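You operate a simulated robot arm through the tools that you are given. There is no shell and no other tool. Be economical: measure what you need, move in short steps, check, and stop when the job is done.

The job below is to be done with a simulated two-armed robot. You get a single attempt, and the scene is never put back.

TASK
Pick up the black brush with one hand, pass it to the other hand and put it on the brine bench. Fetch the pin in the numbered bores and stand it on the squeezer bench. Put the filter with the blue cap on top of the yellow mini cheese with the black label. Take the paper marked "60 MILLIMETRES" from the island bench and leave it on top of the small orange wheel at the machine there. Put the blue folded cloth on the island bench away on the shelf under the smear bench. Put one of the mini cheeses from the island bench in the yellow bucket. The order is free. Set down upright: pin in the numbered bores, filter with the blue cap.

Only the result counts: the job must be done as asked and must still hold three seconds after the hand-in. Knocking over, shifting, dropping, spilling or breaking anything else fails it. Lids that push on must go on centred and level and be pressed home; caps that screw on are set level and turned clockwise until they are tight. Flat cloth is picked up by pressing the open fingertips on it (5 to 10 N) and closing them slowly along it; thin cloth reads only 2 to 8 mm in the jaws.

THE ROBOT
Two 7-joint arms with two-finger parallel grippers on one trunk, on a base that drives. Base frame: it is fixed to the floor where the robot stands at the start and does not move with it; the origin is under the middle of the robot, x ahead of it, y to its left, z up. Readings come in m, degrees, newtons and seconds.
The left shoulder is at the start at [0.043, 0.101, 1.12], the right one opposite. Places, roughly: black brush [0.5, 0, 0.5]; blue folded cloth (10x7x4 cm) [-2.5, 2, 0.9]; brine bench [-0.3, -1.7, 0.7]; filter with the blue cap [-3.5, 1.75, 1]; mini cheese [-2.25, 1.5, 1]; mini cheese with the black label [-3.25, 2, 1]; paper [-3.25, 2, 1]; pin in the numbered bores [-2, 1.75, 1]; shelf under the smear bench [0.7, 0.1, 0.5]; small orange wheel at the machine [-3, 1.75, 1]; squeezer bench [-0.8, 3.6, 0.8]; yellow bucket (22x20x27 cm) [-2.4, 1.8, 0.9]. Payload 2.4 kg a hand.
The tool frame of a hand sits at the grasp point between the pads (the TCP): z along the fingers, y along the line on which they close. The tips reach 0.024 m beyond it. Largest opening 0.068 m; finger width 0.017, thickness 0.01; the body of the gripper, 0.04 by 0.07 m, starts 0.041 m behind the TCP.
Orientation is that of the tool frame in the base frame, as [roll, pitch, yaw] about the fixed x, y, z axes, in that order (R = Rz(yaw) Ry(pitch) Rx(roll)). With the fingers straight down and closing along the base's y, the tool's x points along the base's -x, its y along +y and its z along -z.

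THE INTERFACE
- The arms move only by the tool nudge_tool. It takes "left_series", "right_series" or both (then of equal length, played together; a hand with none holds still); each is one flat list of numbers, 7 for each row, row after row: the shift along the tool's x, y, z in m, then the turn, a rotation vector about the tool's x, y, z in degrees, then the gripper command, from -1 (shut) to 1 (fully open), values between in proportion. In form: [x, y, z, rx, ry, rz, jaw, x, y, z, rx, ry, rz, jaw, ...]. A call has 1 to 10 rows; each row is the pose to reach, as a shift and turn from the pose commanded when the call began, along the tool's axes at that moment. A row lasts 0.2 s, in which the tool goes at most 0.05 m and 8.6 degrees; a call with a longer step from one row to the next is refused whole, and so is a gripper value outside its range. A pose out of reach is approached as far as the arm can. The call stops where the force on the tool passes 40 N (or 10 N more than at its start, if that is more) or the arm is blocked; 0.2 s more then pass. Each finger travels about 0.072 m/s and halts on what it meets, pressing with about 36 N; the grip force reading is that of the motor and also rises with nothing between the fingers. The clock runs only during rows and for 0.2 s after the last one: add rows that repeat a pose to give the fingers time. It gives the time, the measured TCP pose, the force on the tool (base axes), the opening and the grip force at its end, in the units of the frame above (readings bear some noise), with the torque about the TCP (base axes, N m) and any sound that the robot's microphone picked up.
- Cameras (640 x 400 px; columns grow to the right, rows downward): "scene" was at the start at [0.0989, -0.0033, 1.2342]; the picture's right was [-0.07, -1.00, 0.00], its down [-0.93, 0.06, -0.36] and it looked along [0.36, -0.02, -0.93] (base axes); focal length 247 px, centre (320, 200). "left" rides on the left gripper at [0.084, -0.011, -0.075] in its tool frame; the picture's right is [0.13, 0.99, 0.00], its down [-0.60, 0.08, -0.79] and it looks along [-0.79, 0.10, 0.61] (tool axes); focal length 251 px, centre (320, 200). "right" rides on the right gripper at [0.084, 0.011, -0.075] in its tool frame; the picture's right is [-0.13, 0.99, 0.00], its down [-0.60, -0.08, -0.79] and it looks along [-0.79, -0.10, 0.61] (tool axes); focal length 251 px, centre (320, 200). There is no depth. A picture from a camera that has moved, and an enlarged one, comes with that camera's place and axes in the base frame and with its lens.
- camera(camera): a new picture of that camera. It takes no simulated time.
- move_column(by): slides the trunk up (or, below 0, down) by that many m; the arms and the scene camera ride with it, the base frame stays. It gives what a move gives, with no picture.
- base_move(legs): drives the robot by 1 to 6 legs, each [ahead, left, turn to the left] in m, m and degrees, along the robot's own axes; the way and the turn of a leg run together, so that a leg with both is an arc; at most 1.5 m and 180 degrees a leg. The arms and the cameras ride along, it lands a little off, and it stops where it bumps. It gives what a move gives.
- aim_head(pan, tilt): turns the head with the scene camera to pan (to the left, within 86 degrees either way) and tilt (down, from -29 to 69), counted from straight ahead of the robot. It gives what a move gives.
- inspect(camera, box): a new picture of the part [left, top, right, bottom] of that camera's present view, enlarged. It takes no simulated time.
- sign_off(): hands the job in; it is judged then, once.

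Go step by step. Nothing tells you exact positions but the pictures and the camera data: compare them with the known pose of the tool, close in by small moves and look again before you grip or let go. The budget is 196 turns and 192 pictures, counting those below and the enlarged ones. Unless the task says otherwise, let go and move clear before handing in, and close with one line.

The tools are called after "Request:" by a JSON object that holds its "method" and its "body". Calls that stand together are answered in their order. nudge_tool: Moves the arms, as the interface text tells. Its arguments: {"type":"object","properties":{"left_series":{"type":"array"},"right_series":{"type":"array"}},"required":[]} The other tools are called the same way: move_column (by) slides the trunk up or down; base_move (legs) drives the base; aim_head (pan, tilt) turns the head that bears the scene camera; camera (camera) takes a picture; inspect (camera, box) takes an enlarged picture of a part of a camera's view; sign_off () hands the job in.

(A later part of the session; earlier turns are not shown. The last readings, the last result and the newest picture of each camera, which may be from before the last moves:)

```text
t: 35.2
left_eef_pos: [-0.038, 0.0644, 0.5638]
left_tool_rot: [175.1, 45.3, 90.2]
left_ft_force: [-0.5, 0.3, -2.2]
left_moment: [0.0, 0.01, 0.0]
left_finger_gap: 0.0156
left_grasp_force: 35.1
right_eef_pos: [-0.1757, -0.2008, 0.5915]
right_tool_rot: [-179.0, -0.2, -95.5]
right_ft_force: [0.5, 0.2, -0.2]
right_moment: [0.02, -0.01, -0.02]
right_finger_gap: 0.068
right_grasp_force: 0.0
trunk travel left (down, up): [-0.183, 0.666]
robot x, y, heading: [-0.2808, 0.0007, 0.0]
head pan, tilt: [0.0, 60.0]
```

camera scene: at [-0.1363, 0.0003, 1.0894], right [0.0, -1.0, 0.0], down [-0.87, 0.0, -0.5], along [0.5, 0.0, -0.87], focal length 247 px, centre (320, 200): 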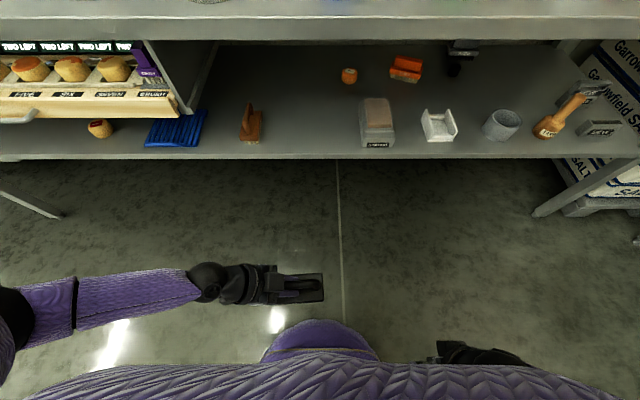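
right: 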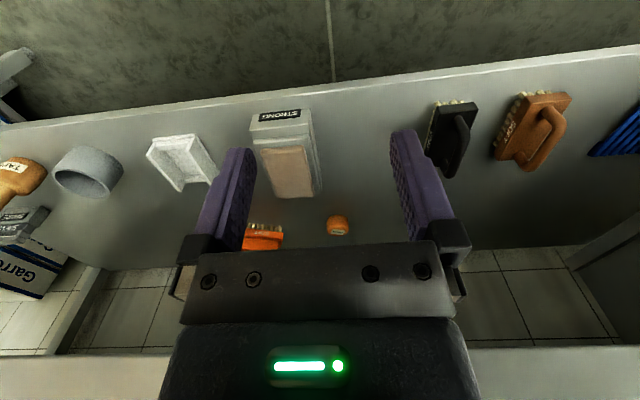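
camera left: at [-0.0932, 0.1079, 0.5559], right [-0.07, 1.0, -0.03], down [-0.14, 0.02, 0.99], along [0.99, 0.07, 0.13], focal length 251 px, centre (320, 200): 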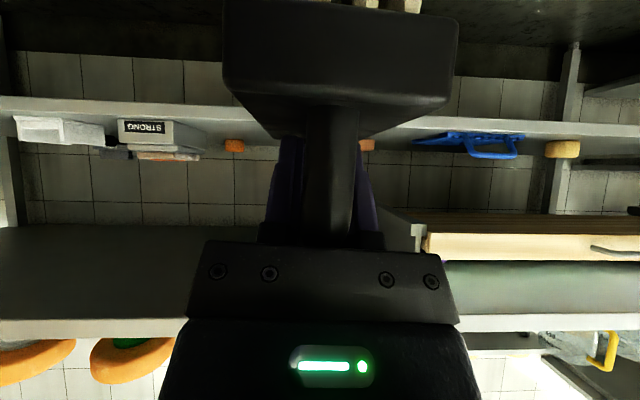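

The handle's free end is clear at y≈0.02. I'll pitch the right hand 45° toward it, stopping at a standoff.

Request:
{"method": "nudge_tool", "body": {"right_series": [-0.026, -0.021, -0.0105, -0.36, -7.49, -0.87, 1, -0.052, -0.0415, -0.021, -0.72, -14.98, -1.74, 1, -0.078, -0.062, -0.031, -1.08, -22.5, -2.6, 1, -0.104, -0.083, -0.042, -1.44, -30, -3.5, 1, -0.13, -0.104, -0.052, -1.8, -37.5, -4.3, 1, -0.1566, -0.1245, -0.0625, -2.16, -44.95, -5.2, 1, -0.1566, -0.1245, -0.0625, -2.16, -44.95, -5.2, 1]}}

Request:
{"method": "camera", "body": {"camera": "scene"}}

Request:
{"method": "camera", "body": {"camera": "right"}}

```text
t: 36.8
left_eef_pos: [-0.0377, 0.0635, 0.5647]
left_tool_rot: [175.1, 45.3, 90.1]
left_ft_force: [0.1, -0.3, -2.4]
left_moment: [0.0, 0.02, 0.02]
left_finger_gap: 0.0155
left_grasp_force: 34.8
right_eef_pos: [-0.0377, -0.059, 0.6562]
right_tool_rot: [-178.5, 44.9, -89.2]
right_ft_force: [0.1, 0.0, 0.2]
right_moment: [-0.01, 0.01, 0.0]
right_finger_gap: 0.0682
right_grasp_force: 0.1
trunk travel left (down, up): [-0.183, 0.666]
robot x, y, heading: [-0.284, -0.0001, -0.1]
head pan, tilt: [0.0, 60.0]
```

```text
158 pictures are left
camera scene: at [-0.1362, 0.0003, 1.0894], right [0.0, -1.0, 0.0], down [-0.87, 0.0, -0.5], along [0.5, 0.0, -0.87], focal length 247 px, centre (320, 200)
```

scene: 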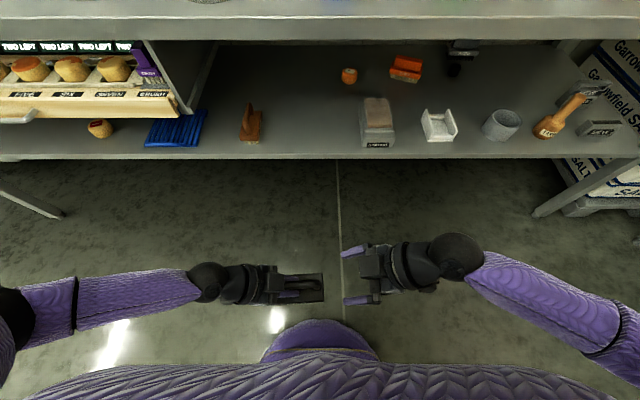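

```text
157 pictures are left
camera right: at [-0.0495, -0.1718, 0.6498], right [-0.99, 0.1, 0.07], down [0.06, -0.13, 0.99], along [0.1, 0.99, 0.13], focal length 251 px, centre (320, 200)
```

right: 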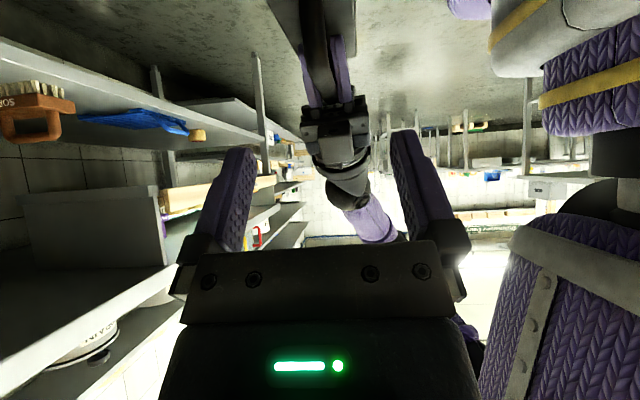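

Request:
{"method": "nudge_tool", "body": {"right_series": [0, 0, 0.03, 0, 0, 0, 1, 0, 0, 0.06, 0, 0, 0, 1, 0, 0, 0.085, 0, 0, 0, 1, 0, 0, 0.102, 0, 0, 0, 1, 0, 0, 0.102, 0, 0, 0, 1]}}

Request:
{"method": "inspect", "body": {"camera": "scene", "box": [210, 230, 430, 340]}}

Request:
{"method": "camera", "body": {"camera": "right"}}

```text
t: 38.0
left_eef_pos: [-0.0381, 0.0639, 0.5639]
left_tool_rot: [175.1, 45.3, 90.1]
left_ft_force: [-0.9, -0.1, -1.4]
left_moment: [0.07, -0.01, 0.02]
left_finger_gap: 0.0155
left_grasp_force: 34.6
right_eef_pos: [-0.0341, 0.0143, 0.5811]
right_tool_rot: [-178.7, 44.8, -89.3]
right_ft_force: [0.7, 0.1, 0.1]
right_moment: [0.01, 0.0, 0.02]
right_finger_gap: 0.0681
right_grasp_force: 0.1
trunk travel left (down, up): [-0.183, 0.666]
robot x, y, heading: [-0.2809, -0.001, -0.2]
head pan, tilt: [0.0, 60.0]
```

```text
2.91 times, centred on (320, 285) of scene
camera zoom: at [-0.1362, 0.0004, 1.0894], right [0.0, -1.0, 0.0], down [-0.87, 0.0, -0.5], along [0.5, 0.0, -0.87], focal length 719 px, centre (320, -47)
```

zoom: 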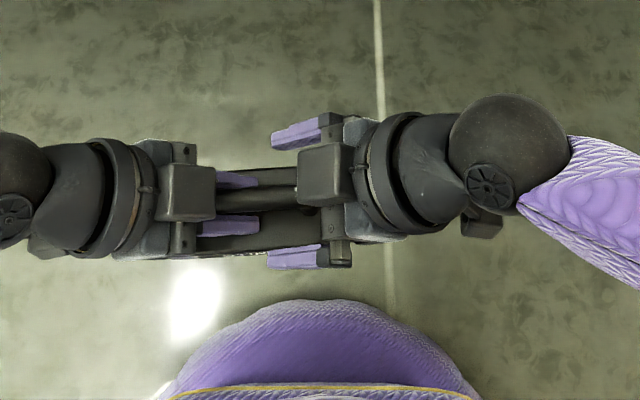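

```text
155 pictures are left
camera right: at [-0.0465, -0.0978, 0.5752], right [-0.99, 0.1, 0.07], down [0.06, -0.13, 0.99], along [0.1, 0.99, 0.12], focal length 251 px, centre (320, 200)
```

right: 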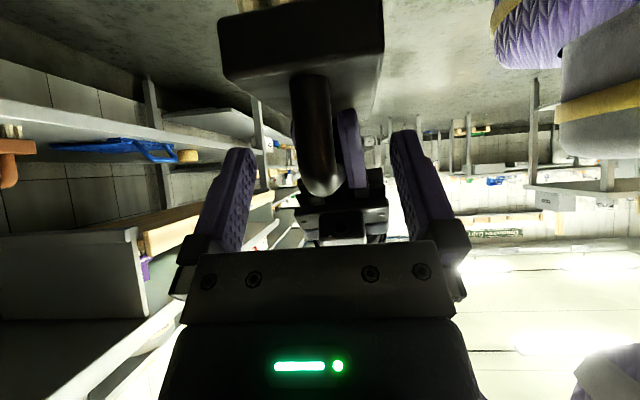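

Request:
{"method": "nudge_tool", "body": {"right_series": [0, 0.002, 0, 0, 0, 0, 0.3, 0, 0.002, 0, 0, 0, 0, -0.2, 0, 0.002, 0, 0, 0, 0, -0.5, 0, 0.002, 0, 0, 0, 0, -1, 0, 0.002, 0, 0, 0, 0, -1, 0, 0.002, 0, 0, 0, 0, -1]}}

Request:
{"method": "inspect", "body": {"camera": "scene", "box": [210, 230, 430, 340]}}

```text
t: 39.4
left_eef_pos: [-0.0384, 0.0651, 0.5641]
left_tool_rot: [175.1, 45.3, 90.1]
left_ft_force: [-3.2, 0.0, -0.4]
left_moment: [-0.06, 0.02, -0.63]
left_finger_gap: 0.0154
left_grasp_force: 34.3
right_eef_pos: [-0.0372, 0.0149, 0.581]
right_tool_rot: [-178.7, 44.9, -89.4]
right_ft_force: [3.5, -0.7, 0.3]
right_moment: [0.05, -0.07, 0.45]
right_finger_gap: 0.016
right_grasp_force: 35.1
trunk travel left (down, up): [-0.183, 0.666]
robot x, y, heading: [-0.2786, 0.0005, -0.2]
head pan, tilt: [0.0, 60.0]
```

```text
2.91 times, centred on (320, 285) of scene
camera zoom: at [-0.1362, 0.0003, 1.0894], right [0.0, -1.0, 0.0], down [-0.87, 0.0, -0.5], along [0.5, 0.0, -0.87], focal length 719 px, centre (320, -47)
```

zoom: 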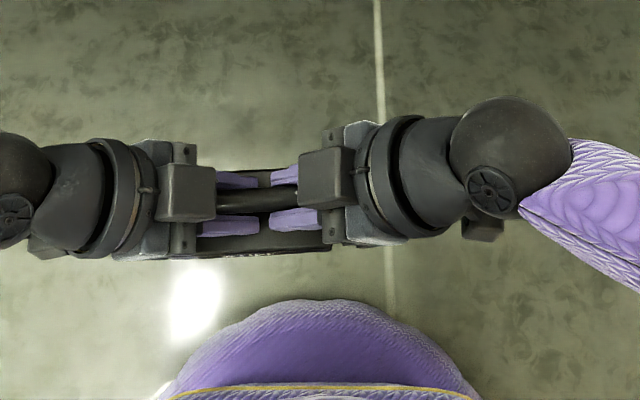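

Both hands hold the handle. I'll open the left and withdraw it along its own axis.

Request:
{"method": "nudge_tool", "body": {"left_series": [0, 0, 0, 0, 0, 0, 0, 0, 0, 0, 0, 0, 0, 1, 0, 0, 0, 0, 0, 0, 1, 0, 0, -0.03, 0, 0, 0, 1, 0, 0, -0.06, 0, 0, 0, 1, 0, 0, -0.1, 0, 0, 0, 1]}}

Request:
{"method": "camera", "body": {"camera": "scene"}}

```text
t: 40.8
left_eef_pos: [-0.0489, 0.1348, 0.6364]
left_tool_rot: [175.2, 45.3, 90.1]
left_ft_force: [0.3, 0.2, 0.4]
left_moment: [-0.01, 0.0, 0.0]
left_finger_gap: 0.068
left_grasp_force: 0.0
right_eef_pos: [-0.037, 0.013, 0.5813]
right_tool_rot: [-178.7, 44.9, -89.2]
right_ft_force: [-0.6, -1.1, 0.2]
right_moment: [-0.07, 0.0, 0.0]
right_finger_gap: 0.0155
right_grasp_force: 34.9
trunk travel left (down, up): [-0.183, 0.666]
robot x, y, heading: [-0.2829, 0.0007, -0.2]
head pan, tilt: [0.0, 60.0]
```

```text
153 pictures are left
camera scene: at [-0.1361, 0.0003, 1.0894], right [0.0, -1.0, 0.0], down [-0.87, 0.0, -0.5], along [0.5, 0.0, -0.87], focal length 247 px, centre (320, 200)
```

scene: 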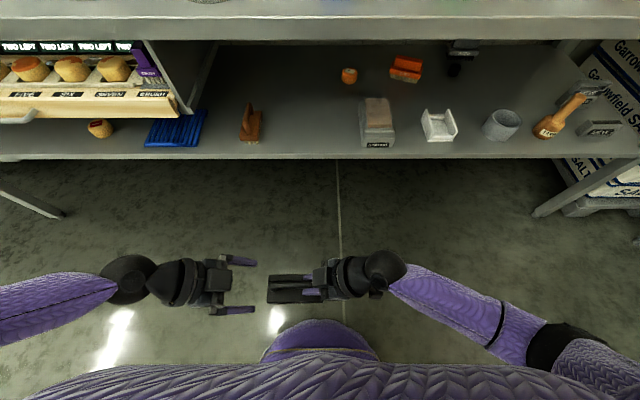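

Handover done. Now I'll raise the trunk and look toward the brine bench on my right.

Request:
{"method": "move_column", "body": {"by": 0.3}}

Request:
{"method": "aim_head", "body": {"pan": -80, "tilt": 20}}

Request:
{"method": "camera", "body": {"camera": "scene"}}

```text
t: 43.8
left_eef_pos: [-0.0473, 0.1348, 0.9343]
left_tool_rot: [174.9, 45.3, 90.1]
left_ft_force: [0.2, -0.3, 0.6]
left_moment: [-0.01, -0.03, -0.02]
left_finger_gap: 0.0678
left_grasp_force: 0.1
right_eef_pos: [-0.037, 0.0145, 0.8844]
right_tool_rot: [-178.8, 44.8, -89.3]
right_ft_force: [0.3, 0.0, -1.3]
right_moment: [-0.1, -0.04, 0.0]
right_finger_gap: 0.0154
right_grasp_force: 34.9
trunk travel left (down, up): [-0.483, 0.366]
robot x, y, heading: [-0.2824, -0.0022, 0.0]
head pan, tilt: [0.0, 60.0]
```

```text
t: 45.3
left_eef_pos: [-0.0491, 0.1351, 0.9358]
left_tool_rot: [175.1, 45.4, 90.1]
left_ft_force: [0.0, 0.1, -0.4]
left_moment: [-0.02, 0.04, -0.02]
left_finger_gap: 0.0679
left_grasp_force: 0.0
right_eef_pos: [-0.0371, 0.0152, 0.8831]
right_tool_rot: [-178.6, 44.8, -89.2]
right_ft_force: [-0.5, -0.3, -2.1]
right_moment: [-0.06, -0.01, 0.01]
right_finger_gap: 0.0154
right_grasp_force: 35.0
trunk travel left (down, up): [-0.483, 0.366]
robot x, y, heading: [-0.2804, 0.0032, -0.1]
head pan, tilt: [-80.0, 20.0]
```

```text
152 pictures are left
camera scene: at [-0.242, -0.091, 1.4509], right [-0.99, -0.17, 0.0], down [-0.06, 0.34, -0.94], along [0.16, -0.93, -0.34], focal length 247 px, centre (320, 200)
```

scene: 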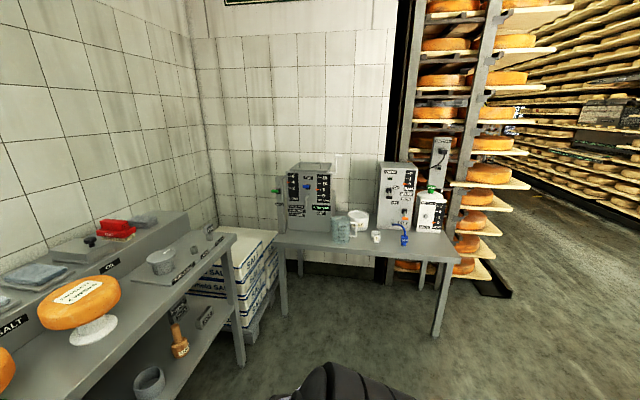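

Request:
{"method": "inspect", "body": {"camera": "scene", "box": [250, 140, 480, 284]}}

```text
2.78 times, centred on (365, 212) of scene
camera zoom: at [-0.242, -0.091, 1.4509], right [-0.99, -0.17, 0.0], down [-0.06, 0.34, -0.94], along [0.16, -0.93, -0.34], focal length 687 px, centre (195, 167)
```

zoom: 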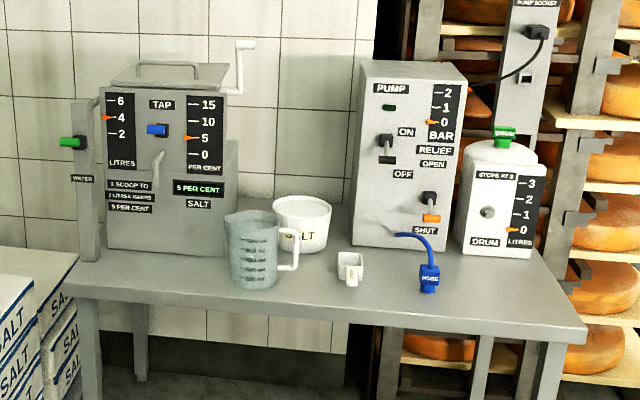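

This is the brine bench, with machines along the back and a free front-right corner between the hose nozzle and the table end. I'll drive there and re-measure.

Request:
{"method": "base_move", "body": {"legs": [[0, 0, -90], [0.6, -0.43, 0]]}}

Request:
{"method": "aim_head", "body": {"pan": 0, "tilt": 45}}

Request:
{"method": "camera", "body": {"camera": "scene"}}

```text
t: 53.1
left_eef_pos: [-0.574, -0.8294, 0.9343]
left_tool_rot: [175.1, 45.2, 0.2]
left_ft_force: [0.6, -0.2, 0.0]
left_moment: [-0.01, -0.01, 0.0]
left_finger_gap: 0.0682
left_grasp_force: 0.1
right_eef_pos: [-0.6946, -0.8402, 0.8837]
right_tool_rot: [-178.7, 44.8, -179.5]
right_ft_force: [-0.1, 0.1, -2.0]
right_moment: [-0.02, 0.09, 0.02]
right_finger_gap: 0.0155
right_grasp_force: 34.7
trunk travel left (down, up): [-0.483, 0.366]
robot x, y, heading: [-0.7078, -0.5957, -89.9]
head pan, tilt: [-80.0, 20.0]
```

```text
t: 54.6
left_eef_pos: [-0.5746, -0.8294, 0.9343]
left_tool_rot: [175.1, 45.4, -0.1]
left_ft_force: [0.0, -0.8, -0.2]
left_moment: [0.03, 0.01, -0.03]
left_finger_gap: 0.068
left_grasp_force: 0.0
right_eef_pos: [-0.695, -0.8407, 0.8825]
right_tool_rot: [-178.7, 44.8, -179.5]
right_ft_force: [0.4, -0.7, -2.3]
right_moment: [0.02, 0.07, 0.0]
right_finger_gap: 0.0157
right_grasp_force: 34.2
trunk travel left (down, up): [-0.483, 0.366]
robot x, y, heading: [-0.7073, -0.5928, -90.3]
head pan, tilt: [0.0, 45.0]
```

```text
150 pictures are left
camera scene: at [-0.708, -0.699, 1.4122], right [-1.0, 0.01, 0.0], down [0.0, 0.71, -0.71], along [0.0, -0.71, -0.71], focal length 247 px, centre (320, 200)
```

scene: 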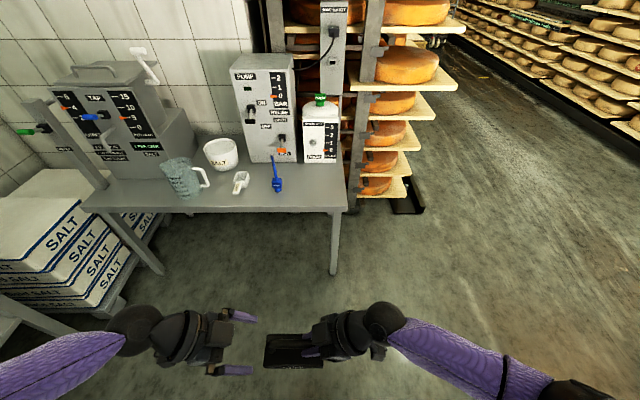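

Request:
{"method": "base_move", "body": {"legs": [[0.45, -0.02, 0]]}}

Request:
{"method": "aim_head", "body": {"pan": 0, "tilt": 60}}

Request:
{"method": "camera", "body": {"camera": "scene"}}

Request:
{"method": "camera", "body": {"camera": "right"}}

```text
t: 57.4
left_eef_pos: [-0.5932, -1.2849, 0.9338]
left_tool_rot: [175.1, 45.4, 0.6]
left_ft_force: [-1.0, -0.1, -0.3]
left_moment: [-0.01, -0.01, 0.01]
left_finger_gap: 0.0683
left_grasp_force: 0.0
right_eef_pos: [-0.7137, -1.2963, 0.8838]
right_tool_rot: [-178.7, 44.8, -178.9]
right_ft_force: [0.4, 0.2, -2.1]
right_moment: [-0.01, 0.07, 0.02]
right_finger_gap: 0.0157
right_grasp_force: 34.8
trunk travel left (down, up): [-0.483, 0.366]
robot x, y, heading: [-0.7288, -1.0513, -89.7]
head pan, tilt: [0.0, 45.0]
```

```text
t: 58.2
left_eef_pos: [-0.5939, -1.2852, 0.9345]
left_tool_rot: [175.1, 45.2, 0.3]
left_ft_force: [-0.7, -0.5, 0.3]
left_moment: [0.03, 0.02, 0.0]
left_finger_gap: 0.0678
left_grasp_force: 0.2
right_eef_pos: [-0.7133, -1.295, 0.882]
right_tool_rot: [-178.7, 44.8, -178.9]
right_ft_force: [0.6, 0.0, -1.3]
right_moment: [-0.03, 0.05, -0.01]
right_finger_gap: 0.0155
right_grasp_force: 35.3
trunk travel left (down, up): [-0.483, 0.366]
robot x, y, heading: [-0.7284, -1.0527, -90.2]
head pan, tilt: [0.0, 60.0]
```

```text
149 pictures are left
camera scene: at [-0.7278, -1.1405, 1.3928], right [-1.0, 0.0, 0.0], down [0.0, 0.87, -0.5], along [0.0, -0.5, -0.87], focal length 247 px, centre (320, 200)
```

scene: 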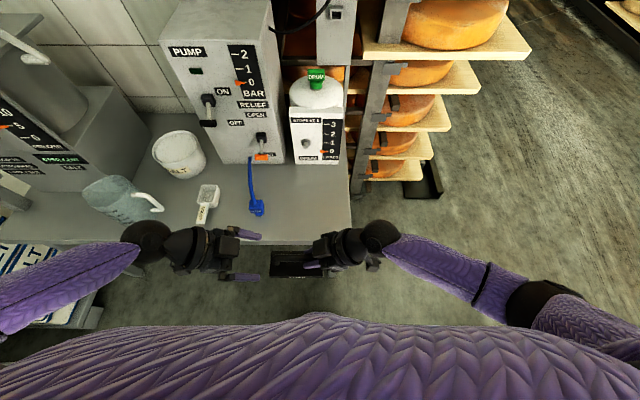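

```text
148 pictures are left
camera right: at [-0.8265, -1.2854, 0.8766], right [0.09, 0.99, 0.08], down [-0.13, -0.06, 0.99], along [0.99, -0.1, 0.12], focal length 251 px, centre (320, 200)
```

right: 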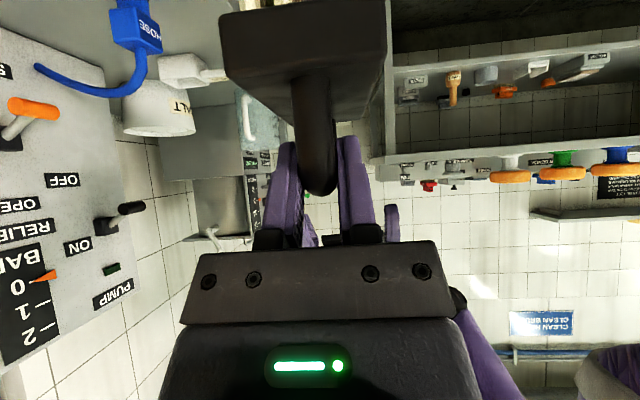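

Request:
{"method": "base_move", "body": {"legs": [[0.15, 0, 0]]}}

Request:
{"method": "move_column", "body": {"by": -0.08}}

Request:
{"method": "camera", "body": {"camera": "scene"}}

Request:
{"method": "camera", "body": {"camera": "right"}}

```text
t: 59.5
left_eef_pos: [-0.5924, -1.4336, 0.9355]
left_tool_rot: [175.1, 45.3, 0.6]
left_ft_force: [0.0, 0.0, -0.2]
left_moment: [0.02, 0.0, -0.04]
left_finger_gap: 0.0681
left_grasp_force: 0.1
right_eef_pos: [-0.7129, -1.4455, 0.8835]
right_tool_rot: [-178.7, 44.8, -179.0]
right_ft_force: [0.4, 0.1, -2.0]
right_moment: [0.02, 0.08, 0.0]
right_finger_gap: 0.0155
right_grasp_force: 35.1
trunk travel left (down, up): [-0.483, 0.366]
robot x, y, heading: [-0.7278, -1.1974, -89.5]
head pan, tilt: [0.0, 60.0]
```

```text
t: 60.7
left_eef_pos: [-0.5936, -1.432, 0.854]
left_tool_rot: [175.1, 45.2, 0.4]
left_ft_force: [0.8, -1.0, -0.7]
left_moment: [-0.02, -0.02, 0.0]
left_finger_gap: 0.0679
left_grasp_force: 0.0
right_eef_pos: [-0.7137, -1.4443, 0.8023]
right_tool_rot: [-178.7, 44.7, -179.0]
right_ft_force: [0.0, 1.1, -1.1]
right_moment: [-0.01, 0.04, 0.01]
right_finger_gap: 0.0155
right_grasp_force: 34.8
trunk travel left (down, up): [-0.403, 0.446]
robot x, y, heading: [-0.7293, -1.2027, -89.8]
head pan, tilt: [0.0, 60.0]
```

```text
147 pictures are left
camera scene: at [-0.7274, -1.2978, 1.3124], right [-1.0, 0.0, 0.0], down [0.0, 0.87, -0.5], along [0.0, -0.5, -0.87], focal length 247 px, centre (320, 200)
```

scene: 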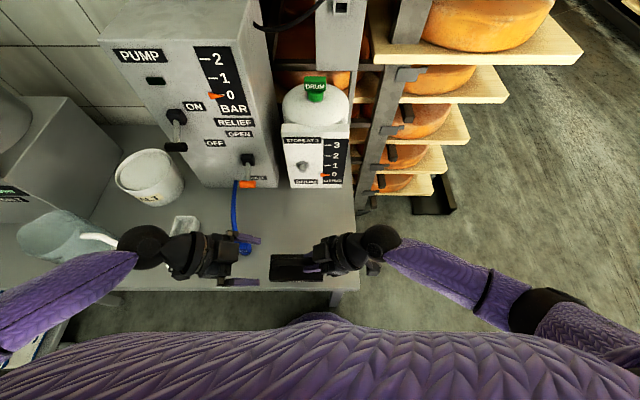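

```text
146 pictures are left
camera right: at [-0.8261, -1.4337, 0.7967], right [0.09, 0.99, 0.07], down [-0.13, -0.06, 0.99], along [0.99, -0.1, 0.12], focal length 251 px, centre (320, 200)
```

right: 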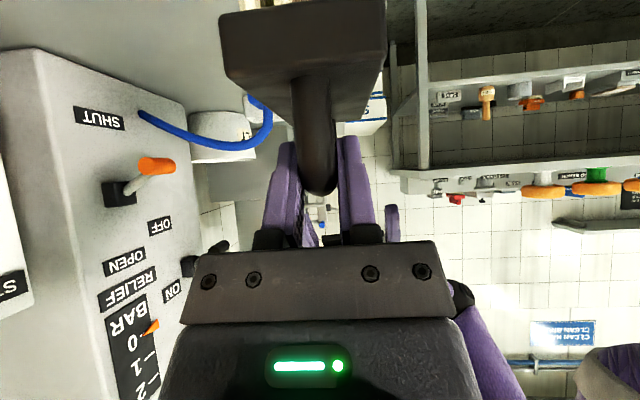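

Request:
{"method": "nudge_tool", "body": {"right_series": [0, -0.012, 0, 0, 0, 0, -1, 0, -0.025, 0, 0, 0, 0, -1, 0, -0.037, 0, 0, 0, 0, -1, 0.009, -0.037, 0.009, 0, 0, 0, -1, 0.016, -0.037, 0.016, 0, 0, 0, -1, 0.016, -0.037, 0.016, 0, 0, 0, -1]}}

Request:
{"method": "inspect", "body": {"camera": "scene", "box": [200, 180, 400, 305]}}

Request:
{"method": "camera", "body": {"camera": "left"}}

```text
t: 62.1
left_eef_pos: [-0.5934, -1.4326, 0.8552]
left_tool_rot: [175.2, 45.4, 0.4]
left_ft_force: [-0.8, 0.1, 0.4]
left_moment: [-0.02, -0.01, 0.01]
left_finger_gap: 0.068
left_grasp_force: 0.0
right_eef_pos: [-0.7115, -1.4815, 0.7821]
right_tool_rot: [-178.7, 44.8, -179.0]
right_ft_force: [0.7, -0.7, -1.9]
right_moment: [-0.02, 0.03, -0.03]
right_finger_gap: 0.0157
right_grasp_force: 35.3
trunk travel left (down, up): [-0.403, 0.446]
robot x, y, heading: [-0.7299, -1.2016, -89.6]
head pan, tilt: [0.0, 60.0]
```

```text
3.20 times, centred on (300, 242) of scene
camera zoom: at [-0.7273, -1.298, 1.3123], right [-1.0, 0.0, 0.0], down [0.0, 0.87, -0.5], along [0.0, -0.5, -0.87], focal length 791 px, centre (384, 64)
```

zoom: 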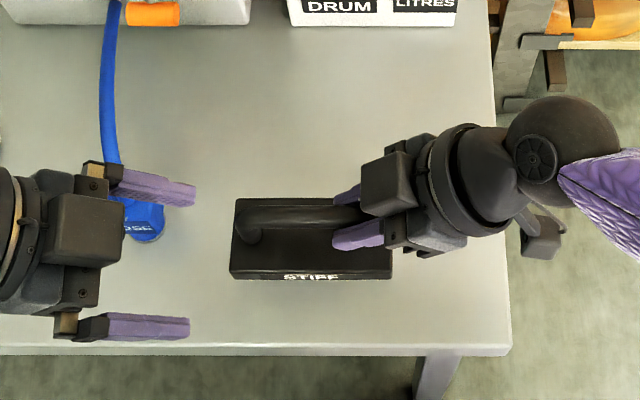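

```text
144 pictures are left
camera left: at [-0.4821, -1.4137, 0.8459], right [0.16, -0.99, -0.03], down [0.14, -0.01, 0.99], along [-0.98, -0.16, 0.14], focal length 251 px, centre (320, 200)
```

left: 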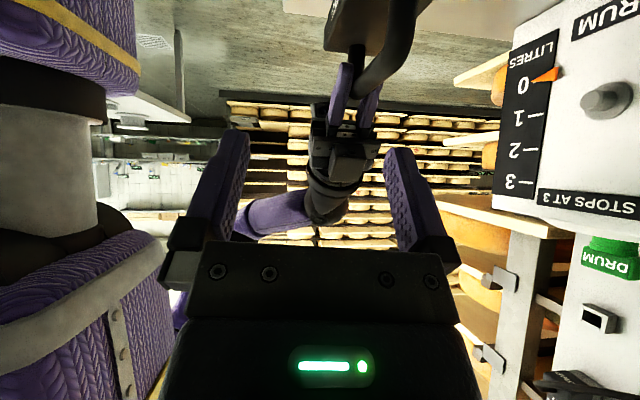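

Request:
{"method": "nudge_tool", "body": {"right_series": [0.003, 0, 0.003, 0, 0, 0, -1, 0.006, 0, 0.006, 0, 0, 0, -1, 0.008, 0, 0.008, 0, 0, 0, -1, 0.008, 0, 0.008, 0, 0, 0, -1]}}

Request:
{"method": "inspect", "body": {"camera": "scene", "box": [240, 220, 340, 283]}}

```text
t: 63.1
left_eef_pos: [-0.5924, -1.4325, 0.8543]
left_tool_rot: [175.1, 45.2, 0.4]
left_ft_force: [0.1, 0.7, 0.0]
left_moment: [-0.03, 0.02, -0.01]
left_finger_gap: 0.0679
left_grasp_force: 0.1
right_eef_pos: [-0.7111, -1.4812, 0.7704]
right_tool_rot: [-178.7, 44.8, -178.9]
right_ft_force: [0.4, 0.6, -2.4]
right_moment: [-0.02, 0.06, 0.05]
right_finger_gap: 0.0154
right_grasp_force: 34.9
trunk travel left (down, up): [-0.403, 0.446]
robot x, y, heading: [-0.7312, -1.2006, -89.8]
head pan, tilt: [0.0, 60.0]
```

```text
6.35 times, centred on (290, 252) of scene
camera zoom: at [-0.7273, -1.2979, 1.3123], right [-1.0, 0.0, 0.0], down [0.0, 0.87, -0.5], along [0.0, -0.5, -0.87], focal length 1570 px, centre (510, -127)
```

zoom: 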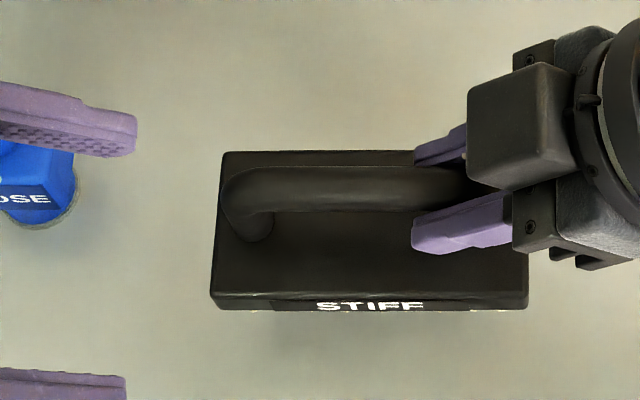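

Request:
{"method": "nudge_tool", "body": {"right_series": [0.0021, 0, 0.0021, 0, 0, 0, -1, 0.0042, 0, 0.0042, 0, 0, 0, -1, 0.0042, 0, 0.0042, 0, 0, 0, -1]}}

```text
t: 63.9
left_eef_pos: [-0.5936, -1.4322, 0.8544]
left_tool_rot: [175.2, 45.3, 0.3]
left_ft_force: [0.5, -0.4, 0.2]
left_moment: [0.03, -0.02, 0.0]
left_finger_gap: 0.0679
left_grasp_force: 0.0
right_eef_pos: [-0.7129, -1.4827, 0.7634]
right_tool_rot: [-178.7, 44.8, -178.9]
right_ft_force: [0.1, -0.5, -1.9]
right_moment: [-0.02, 0.07, 0.0]
right_finger_gap: 0.0157
right_grasp_force: 34.5
trunk travel left (down, up): [-0.403, 0.446]
robot x, y, heading: [-0.732, -1.2017, -89.9]
head pan, tilt: [0.0, 60.0]
```

Request:
{"method": "nudge_tool", "body": {"right_series": [0.0025, 0, 0.0025, 0, 0, 0, -1, 0.005, 0, 0.005, 0, 0, 0, -1, 0.005, 0, 0.005, 0, 0, 0, -1]}}

```text
t: 64.7
left_eef_pos: [-0.5939, -1.4324, 0.8543]
left_tool_rot: [175.1, 45.4, 0.4]
left_ft_force: [0.8, -0.5, -0.2]
left_moment: [0.0, -0.04, 0.02]
left_finger_gap: 0.0679
left_grasp_force: 0.0
right_eef_pos: [-0.712, -1.4827, 0.7557]
right_tool_rot: [-178.8, 44.7, -179.0]
right_ft_force: [-0.3, 0.8, -1.2]
right_moment: [-0.01, 0.05, 0.03]
right_finger_gap: 0.0155
right_grasp_force: 34.8
trunk travel left (down, up): [-0.403, 0.446]
robot x, y, heading: [-0.7277, -1.1986, -90.1]
head pan, tilt: [0.0, 60.0]
```

Request:
{"method": "nudge_tool", "body": {"right_series": [0.0025, 0, 0.0025, 0, 0, 0, -1, 0.005, 0, 0.005, 0, 0, 0, -1, 0.0065, 0, 0.0065, 0, 0, 0, -1, 0.0065, 0, 0.0065, 0, 0, 0, -1]}}

Request:
{"method": "inspect", "body": {"camera": "scene", "box": [240, 220, 340, 283]}}

```text
t: 65.7
left_eef_pos: [-0.5929, -1.4319, 0.854]
left_tool_rot: [175.1, 45.3, 0.4]
left_ft_force: [-0.5, 0.2, 1.0]
left_moment: [0.02, -0.03, 0.01]
left_finger_gap: 0.0678
left_grasp_force: 0.2
right_eef_pos: [-0.7125, -1.4826, 0.7471]
right_tool_rot: [-178.7, 44.8, -179.0]
right_ft_force: [-0.4, 0.3, -1.8]
right_moment: [0.02, 0.06, 0.01]
right_finger_gap: 0.0155
right_grasp_force: 34.4
trunk travel left (down, up): [-0.403, 0.446]
robot x, y, heading: [-0.7328, -1.203, -89.7]
head pan, tilt: [0.0, 60.0]
```

```text
6.35 times, centred on (290, 252) of scene
camera zoom: at [-0.7273, -1.298, 1.3123], right [-1.0, 0.0, 0.0], down [0.0, 0.87, -0.5], along [0.0, -0.5, -0.87], focal length 1570 px, centre (510, -127)
```

zoom: 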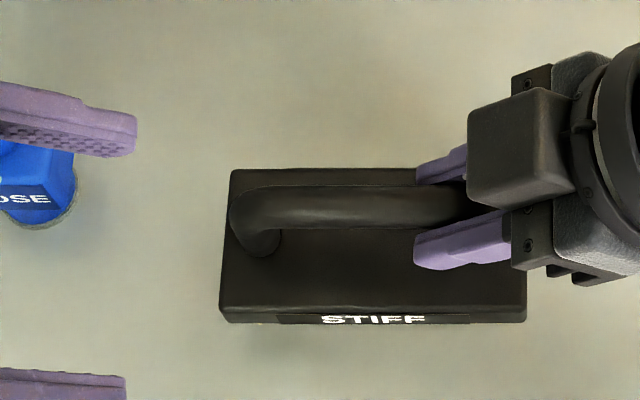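

Request:
{"method": "nudge_tool", "body": {"right_series": [0.002, 0, 0.002, 0, 0, 0, -1, 0.004, 0, 0.004, 0, 0, 0, -1, 0.006, 0, 0.006, 0, 0, 0, -1, 0.008, 0, 0.008, 0, 0, 0, -1, 0.008, 0, 0.008, 0, 0, 0, -1]}}

```text
t: 66.9
left_eef_pos: [-0.5936, -1.4321, 0.855]
left_tool_rot: [175.1, 45.4, 0.4]
left_ft_force: [-0.3, 0.1, -0.2]
left_moment: [-0.01, 0.02, 0.0]
left_finger_gap: 0.0681
left_grasp_force: 0.0
right_eef_pos: [-0.7119, -1.4828, 0.7373]
right_tool_rot: [-178.5, 44.9, -178.8]
right_ft_force: [2.4, -9.7, 29.7]
right_moment: [-0.02, -0.06, -0.04]
right_finger_gap: 0.0156
right_grasp_force: 34.8
trunk travel left (down, up): [-0.403, 0.446]
robot x, y, heading: [-0.7258, -1.2009, -89.7]
head pan, tilt: [0.0, 60.0]
```

Brush bottomed on the bench (surface ≈0.645). I'll ease off, open and withdraw.

Request:
{"method": "nudge_tool", "body": {"right_series": [-0.002, 0, -0.002, 0, 0, 0, -1, -0.002, 0, -0.002, 0, 0, 0, 0, -0.002, 0, -0.002, 0, 0, 0, 1, -0.002, 0, -0.002, 0, 0, 0, 1, -0.002, 0, -0.03, 0, 0, 0, 1, -0.002, 0, -0.06, 0, 0, 0, 1, -0.002, 0, -0.1, 0, 0, 0, 1]}}

Request:
{"method": "camera", "body": {"camera": "scene"}}

```text
t: 68.5
left_eef_pos: [-0.5931, -1.4321, 0.8552]
left_tool_rot: [175.1, 45.3, 0.4]
left_ft_force: [0.0, -0.2, 0.8]
left_moment: [0.02, -0.01, -0.02]
left_finger_gap: 0.0681
left_grasp_force: 0.1
right_eef_pos: [-0.7827, -1.4824, 0.8115]
right_tool_rot: [-178.6, 44.7, -178.9]
right_ft_force: [0.3, 0.3, -0.1]
right_moment: [0.0, 0.0, -0.02]
right_finger_gap: 0.0681
right_grasp_force: 0.1
trunk travel left (down, up): [-0.403, 0.446]
robot x, y, heading: [-0.7302, -1.2002, -89.9]
head pan, tilt: [0.0, 60.0]
```

```text
141 pictures are left
camera scene: at [-0.7274, -1.2978, 1.3123], right [-1.0, 0.0, 0.0], down [0.0, 0.87, -0.5], along [0.0, -0.5, -0.87], focal length 247 px, centre (320, 200)
```

scene: 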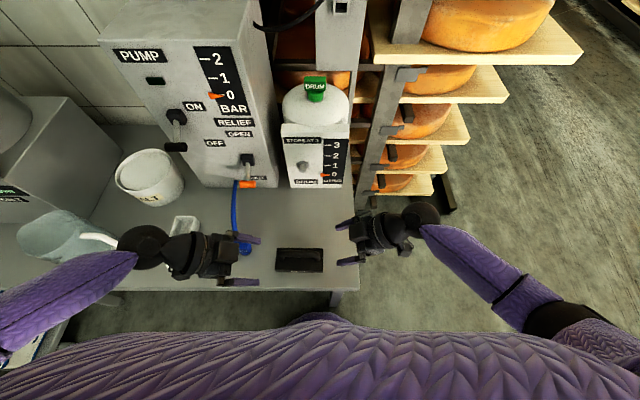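

Brush delivered. I'll raise the trunk, back away and turn toward the island bench.

Request:
{"method": "move_column", "body": {"by": 0.2}}

Request:
{"method": "base_move", "body": {"legs": [[-0.8, 0, 0], [0, 0, -135]]}}

Request:
{"method": "aim_head", "body": {"pan": 0, "tilt": 15}}

Request:
{"method": "camera", "body": {"camera": "scene"}}

```text
t: 70.7
left_eef_pos: [-0.592, -1.4317, 1.0551]
left_tool_rot: [175.1, 45.2, 0.5]
left_ft_force: [0.2, 0.1, -0.7]
left_moment: [0.02, 0.0, -0.03]
left_finger_gap: 0.068
left_grasp_force: 0.1
right_eef_pos: [-0.7828, -1.4801, 1.0083]
right_tool_rot: [-178.7, 44.8, -179.0]
right_ft_force: [-0.1, -0.2, 0.4]
right_moment: [0.0, 0.0, -0.02]
right_finger_gap: 0.068
right_grasp_force: 0.1
trunk travel left (down, up): [-0.603, 0.246]
robot x, y, heading: [-0.7286, -1.2003, -89.6]
head pan, tilt: [0.0, 60.0]
```

```text
t: 80.3
left_eef_pos: [-0.9955, -0.347, 1.0538]
left_tool_rot: [175.1, 45.3, -127.3]
left_ft_force: [-0.2, -0.3, 0.7]
left_moment: [0.01, 0.03, -0.03]
left_finger_gap: 0.0681
left_grasp_force: 0.1
right_eef_pos: [-0.9189, -0.1669, 1.0089]
right_tool_rot: [-178.8, 44.8, 53.2]
right_ft_force: [0.0, 0.0, -0.1]
right_moment: [-0.01, -0.01, 0.01]
right_finger_gap: 0.0676
right_grasp_force: 0.0
trunk travel left (down, up): [-0.603, 0.246]
robot x, y, heading: [-0.7268, -0.3826, 142.4]
head pan, tilt: [0.0, 60.0]
```

```text
t: 81.5
left_eef_pos: [-0.995, -0.3474, 1.0543]
left_tool_rot: [175.1, 45.3, -127.3]
left_ft_force: [0.2, -0.2, -0.5]
left_moment: [-0.01, 0.02, 0.01]
left_finger_gap: 0.0681
left_grasp_force: 0.1
right_eef_pos: [-0.9186, -0.1687, 1.0095]
right_tool_rot: [-178.7, 44.8, 53.3]
right_ft_force: [0.4, 0.7, -0.5]
right_moment: [-0.02, 0.0, 0.0]
right_finger_gap: 0.068
right_grasp_force: 0.0
trunk travel left (down, up): [-0.603, 0.246]
robot x, y, heading: [-0.7279, -0.3814, 142.4]
head pan, tilt: [0.0, 15.0]
```

```text
140 pictures are left
camera scene: at [-0.8132, -0.3158, 1.5793], right [0.61, 0.79, 0.0], down [0.21, -0.16, -0.97], along [-0.77, 0.59, -0.26], focal length 247 px, centre (320, 200)
```

scene: 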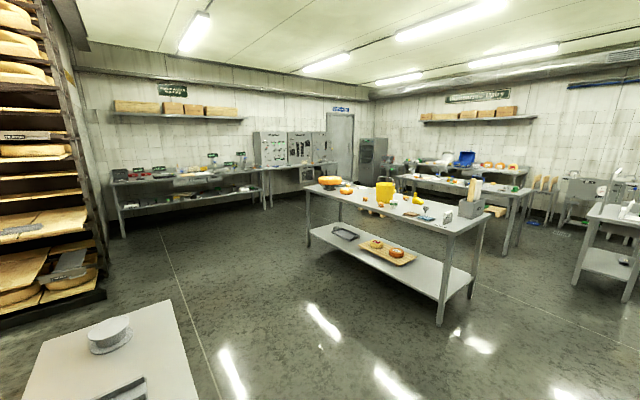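

Request:
{"method": "inspect", "body": {"camera": "scene", "box": [295, 165, 495, 290]}}

```text
3.20 times, centred on (395, 228) of scene
camera zoom: at [-0.8132, -0.3158, 1.5793], right [0.61, 0.79, 0.0], down [0.21, -0.16, -0.97], along [-0.77, 0.59, -0.26], focal length 791 px, centre (80, 112)
```

zoom: 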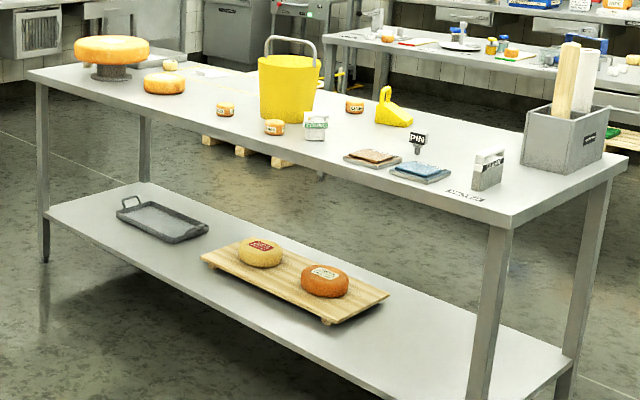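

The island bench runs x∈[-3.45,-1.5], y∈[1.4,2.1], top at ≈0.9. I'll drive to its front side and look closely.

Request:
{"method": "base_move", "body": {"legs": [[0.88, -0.1, 0], [0.85, -0.1, 0], [0, 0, -52.4]]}}

Request:
{"method": "aim_head", "body": {"pan": 0, "tilt": 30}}

Request:
{"method": "camera", "body": {"camera": "scene"}}

```text
t: 92.8
left_eef_pos: [-2.1572, 1.0563, 1.0549]
left_tool_rot: [175.1, 45.3, -178.5]
left_ft_force: [-0.2, 0.0, 0.0]
left_moment: [0.0, 0.0, 0.01]
left_finger_gap: 0.0682
left_grasp_force: 0.1
right_eef_pos: [-1.9711, 1.1097, 1.0084]
right_tool_rot: [-178.8, 44.9, 2.2]
right_ft_force: [-0.2, 0.2, -0.1]
right_moment: [0.0, -0.01, -0.02]
right_finger_gap: 0.068
right_grasp_force: 0.1
trunk travel left (down, up): [-0.603, 0.246]
robot x, y, heading: [-2.0171, 0.8269, 91.5]
head pan, tilt: [0.0, 15.0]
```

```text
t: 93.5
left_eef_pos: [-2.1587, 1.0557, 1.055]
left_tool_rot: [175.1, 45.3, -178.6]
left_ft_force: [-0.9, -0.4, 0.4]
left_moment: [-0.01, 0.01, 0.02]
left_finger_gap: 0.0677
left_grasp_force: 0.1
right_eef_pos: [-1.9705, 1.1092, 1.0084]
right_tool_rot: [-178.6, 44.7, 2.1]
right_ft_force: [0.2, -0.7, 0.5]
right_moment: [-0.01, -0.01, -0.02]
right_finger_gap: 0.0681
right_grasp_force: 0.1
trunk travel left (down, up): [-0.603, 0.246]
robot x, y, heading: [-2.0172, 0.8297, 91.4]
head pan, tilt: [0.0, 30.0]
```

```text
138 pictures are left
camera scene: at [-2.0197, 0.9317, 1.5552], right [1.0, 0.02, 0.0], down [0.01, -0.5, -0.87], along [-0.02, 0.87, -0.5], focal length 247 px, centre (320, 200)
```

scene: 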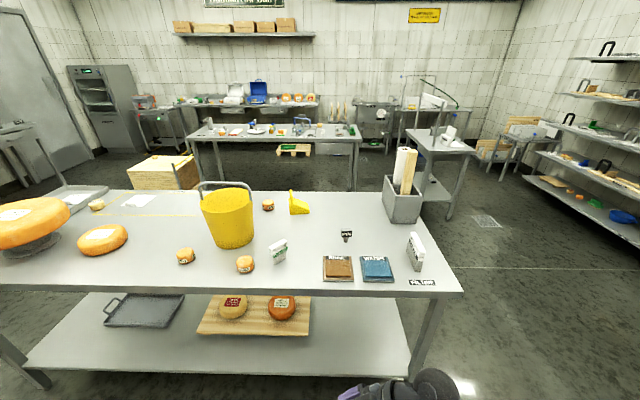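

Request:
{"method": "inspect", "body": {"camera": "scene", "box": [260, 180, 460, 305]}}

Request:
{"method": "inspect", "body": {"camera": "scene", "box": [0, 170, 260, 332]}}

Request:
{"method": "aim_head", "body": {"pan": 45, "tilt": 25}}

Request:
{"method": "camera", "body": {"camera": "scene"}}

```text
3.20 times, centred on (360, 242) of scene
camera zoom: at [-2.0197, 0.9317, 1.5552], right [1.0, 0.02, 0.0], down [0.01, -0.5, -0.87], along [-0.02, 0.87, -0.5], focal length 791 px, centre (192, 64)
```

zoom: 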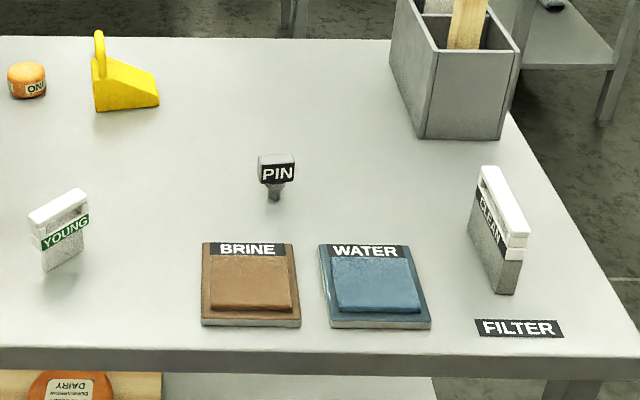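

```text
2.46 times, centred on (130, 251) of scene
camera zoom: at [-2.0197, 0.9317, 1.5552], right [1.0, 0.02, 0.0], down [0.01, -0.5, -0.87], along [-0.02, 0.87, -0.5], focal length 609 px, centre (788, 74)
```

zoom: 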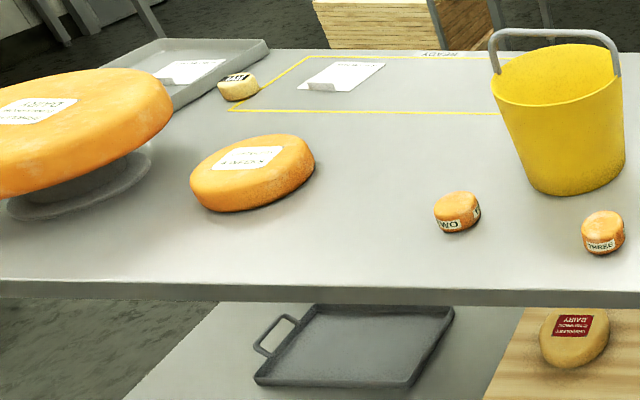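

```text
t: 94.7
left_eef_pos: [-2.159, 1.0554, 1.0547]
left_tool_rot: [175.2, 45.4, -178.5]
left_ft_force: [-0.4, 0.2, 0.2]
left_moment: [-0.03, -0.04, 0.0]
left_finger_gap: 0.068
left_grasp_force: 0.0
right_eef_pos: [-1.9709, 1.1082, 1.007]
right_tool_rot: [-178.7, 44.8, 2.0]
right_ft_force: [0.1, -0.4, 0.2]
right_moment: [-0.03, 0.0, 0.02]
right_finger_gap: 0.068
right_grasp_force: 0.1
trunk travel left (down, up): [-0.603, 0.246]
robot x, y, heading: [-2.0171, 0.8293, 91.2]
head pan, tilt: [45.0, 25.0]
```

```text
135 pictures are left
camera scene: at [-2.0842, 0.905, 1.5631], right [0.69, 0.72, 0.0], down [0.31, -0.29, -0.91], along [-0.65, 0.63, -0.42], focal length 247 px, centre (320, 200)
```

scene: 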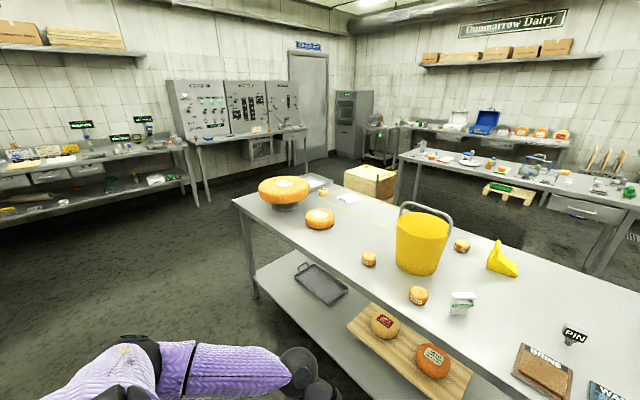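

The items on this island match the list. First I'll turn the left hand forward again and test how far it can reach over the table.

Request:
{"method": "nudge_tool", "body": {"left_series": [0, 0.005, 0, -6.02, 0.52, -5.98, 1, 0, 0.01, 0, -12.04, 1.04, -11.96, 1, 0, 0.015, 0, -18.06, 1.56, -17.94, 1, 0, 0.02, 0, -24.08, 2.08, -23.92, 1, 0, 0.025, 0, -30.1, 2.6, -29.9, 1, 0, 0.03, 0, -36.1, 3.1, -35.9, 1, 0, 0.035, 0, -42.1, 3.6, -41.9, 1, 0, 0.04, 0, -48.2, 4.2, -47.8, 1, 0, 0.045, 0, -54.2, 4.7, -53.8, 1, 0, 0.05, 0, -60.2, 5.2, -59.8, 1]}}

Request:
{"method": "nudge_tool", "body": {"left_series": [-0.035, 0, 0.035, 0, 0, 0, 1, -0.07, 0, 0.07, 0, 0, 0, 1, -0.105, 0, 0.105, 0, 0, 0, 1, -0.14, 0, 0.14, 0, 0, 0, 1, -0.175, 0, 0.175, 0, 0, 0, 1, -0.21, 0, 0.21, 0, 0, 0, 1, -0.21, 0, 0.21, 0, 0, 0, 1, -0.21, 0, 0.21, 0, 0, 0, 1]}}

```text
t: 96.8
left_eef_pos: [-2.1642, 1.1058, 1.0571]
left_tool_rot: [175.2, 45.2, -93.2]
left_ft_force: [-0.2, 0.0, -0.4]
left_moment: [0.0, 0.01, -0.03]
left_finger_gap: 0.068
left_grasp_force: 0.1
right_eef_pos: [-1.9689, 1.1084, 1.0095]
right_tool_rot: [-178.7, 44.8, 2.2]
right_ft_force: [-0.7, 0.4, -0.7]
right_moment: [0.02, 0.02, 0.01]
right_finger_gap: 0.0678
right_grasp_force: 0.0
trunk travel left (down, up): [-0.603, 0.246]
robot x, y, heading: [-2.0189, 0.8246, 91.4]
head pan, tilt: [45.0, 25.0]
```

```text
t: 98.7
left_eef_pos: [-2.1634, 1.3746, 1.0637]
left_tool_rot: [175.3, 45.1, -93.3]
left_ft_force: [0.4, -0.3, 0.8]
left_moment: [0.02, -0.01, -0.02]
left_finger_gap: 0.0679
left_grasp_force: 0.0
left hand out of reach, approached as far as the arm can: row 6, 7, 8
right_eef_pos: [-1.9702, 1.1078, 1.0098]
right_tool_rot: [-178.8, 44.8, 2.1]
right_ft_force: [-0.3, 0.3, -0.6]
right_moment: [-0.03, -0.01, 0.0]
right_finger_gap: 0.0679
right_grasp_force: 0.0
trunk travel left (down, up): [-0.603, 0.246]
robot x, y, heading: [-2.0163, 0.8251, 91.4]
head pan, tilt: [45.0, 25.0]
```

I can reach about 0.55 m ahead at 45°. I'll raise the trunk to look over the bucket and wheels for the cloth and the blue-capped filter.

Request:
{"method": "move_column", "body": {"by": 0.24}}

Request:
{"method": "base_move", "body": {"legs": [[0, 0.75, 0]]}}

Request:
{"method": "aim_head", "body": {"pan": 10, "tilt": 40}}

Request:
{"method": "camera", "body": {"camera": "scene"}}

```text
t: 101.2
left_eef_pos: [-2.1642, 1.3758, 1.3084]
left_tool_rot: [175.4, 45.6, -93.3]
left_ft_force: [0.2, -0.1, 0.2]
left_moment: [0.03, -0.02, 0.0]
left_finger_gap: 0.0679
left_grasp_force: 0.2
right_eef_pos: [-1.9708, 1.1094, 1.247]
right_tool_rot: [-178.7, 44.8, 2.1]
right_ft_force: [-0.6, -0.1, 0.2]
right_moment: [0.02, 0.01, 0.02]
right_finger_gap: 0.068
right_grasp_force: 0.0
trunk travel left (down, up): [-0.843, 0.006]
robot x, y, heading: [-2.0186, 0.828, 91.5]
head pan, tilt: [45.0, 25.0]
```

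```text
t: 105.2
left_eef_pos: [-2.912, 1.3531, 1.3093]
left_tool_rot: [175.3, 45.6, -92.3]
left_ft_force: [0.8, 0.1, -0.1]
left_moment: [0.0, 0.01, 0.05]
left_finger_gap: 0.0679
left_grasp_force: 0.0
right_eef_pos: [-2.7138, 1.0878, 1.249]
right_tool_rot: [-178.7, 44.8, 3.1]
right_ft_force: [0.0, 0.6, -0.1]
right_moment: [0.03, -0.01, 0.04]
right_finger_gap: 0.0679
right_grasp_force: 0.1
trunk travel left (down, up): [-0.843, 0.006]
robot x, y, heading: [-2.757, 0.8087, 92.4]
head pan, tilt: [45.0, 25.0]
```

```text
t: 106.2
left_eef_pos: [-2.9119, 1.3517, 1.3086]
left_tool_rot: [175.3, 45.5, -92.4]
left_ft_force: [0.8, 0.7, -0.8]
left_moment: [0.01, -0.02, 0.03]
left_finger_gap: 0.0679
left_grasp_force: 0.1
right_eef_pos: [-2.7148, 1.0876, 1.2488]
right_tool_rot: [-178.7, 44.8, 3.0]
right_ft_force: [-0.1, 0.3, 0.1]
right_moment: [0.02, -0.02, -0.01]
right_finger_gap: 0.0677
right_grasp_force: 0.2
trunk travel left (down, up): [-0.843, 0.006]
robot x, y, heading: [-2.7615, 0.8043, 92.2]
head pan, tilt: [10.0, 40.0]
```

```text
134 pictures are left
camera scene: at [-2.775, 0.8988, 1.78], right [0.98, 0.21, 0.0], down [0.14, -0.63, -0.77], along [-0.16, 0.75, -0.64], focal length 247 px, centre (320, 200)
```

scene: 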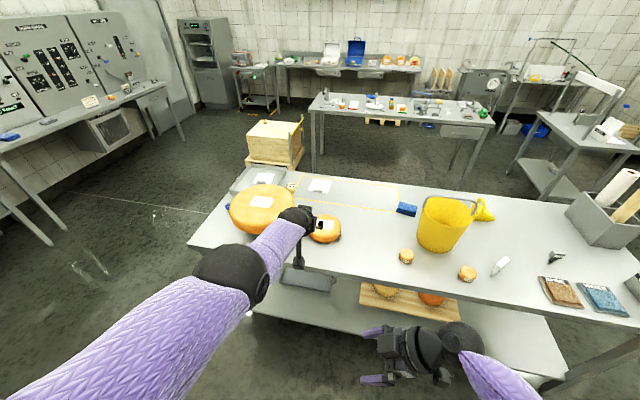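

Request:
{"method": "inspect", "body": {"camera": "scene", "box": [190, 155, 350, 255]}}

Request:
{"method": "inspect", "body": {"camera": "scene", "box": [380, 170, 640, 332]}}

```text
4.00 times, centred on (270, 205) of scene
camera zoom: at [-2.775, 0.8988, 1.78], right [0.98, 0.21, 0.0], down [0.14, -0.63, -0.77], along [-0.16, 0.75, -0.64], focal length 989 px, centre (520, 180)
```

zoom: 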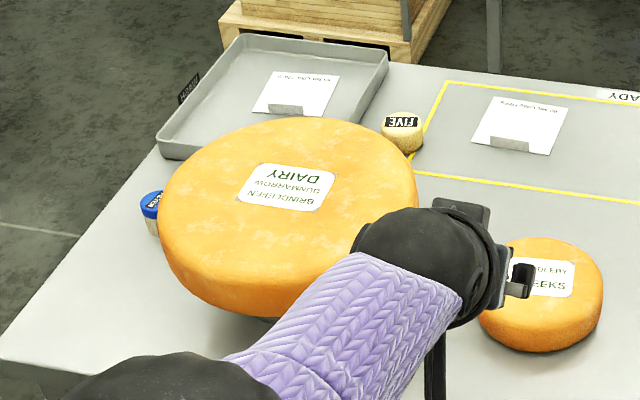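

```text
2.46 times, centred on (510, 251) of scene
camera zoom: at [-2.775, 0.8988, 1.78], right [0.98, 0.21, 0.0], down [0.14, -0.63, -0.77], along [-0.16, 0.75, -0.64], focal length 609 px, centre (-148, 74)
```

zoom: 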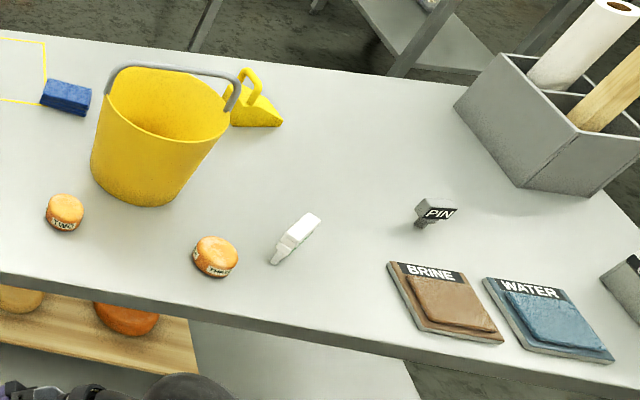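

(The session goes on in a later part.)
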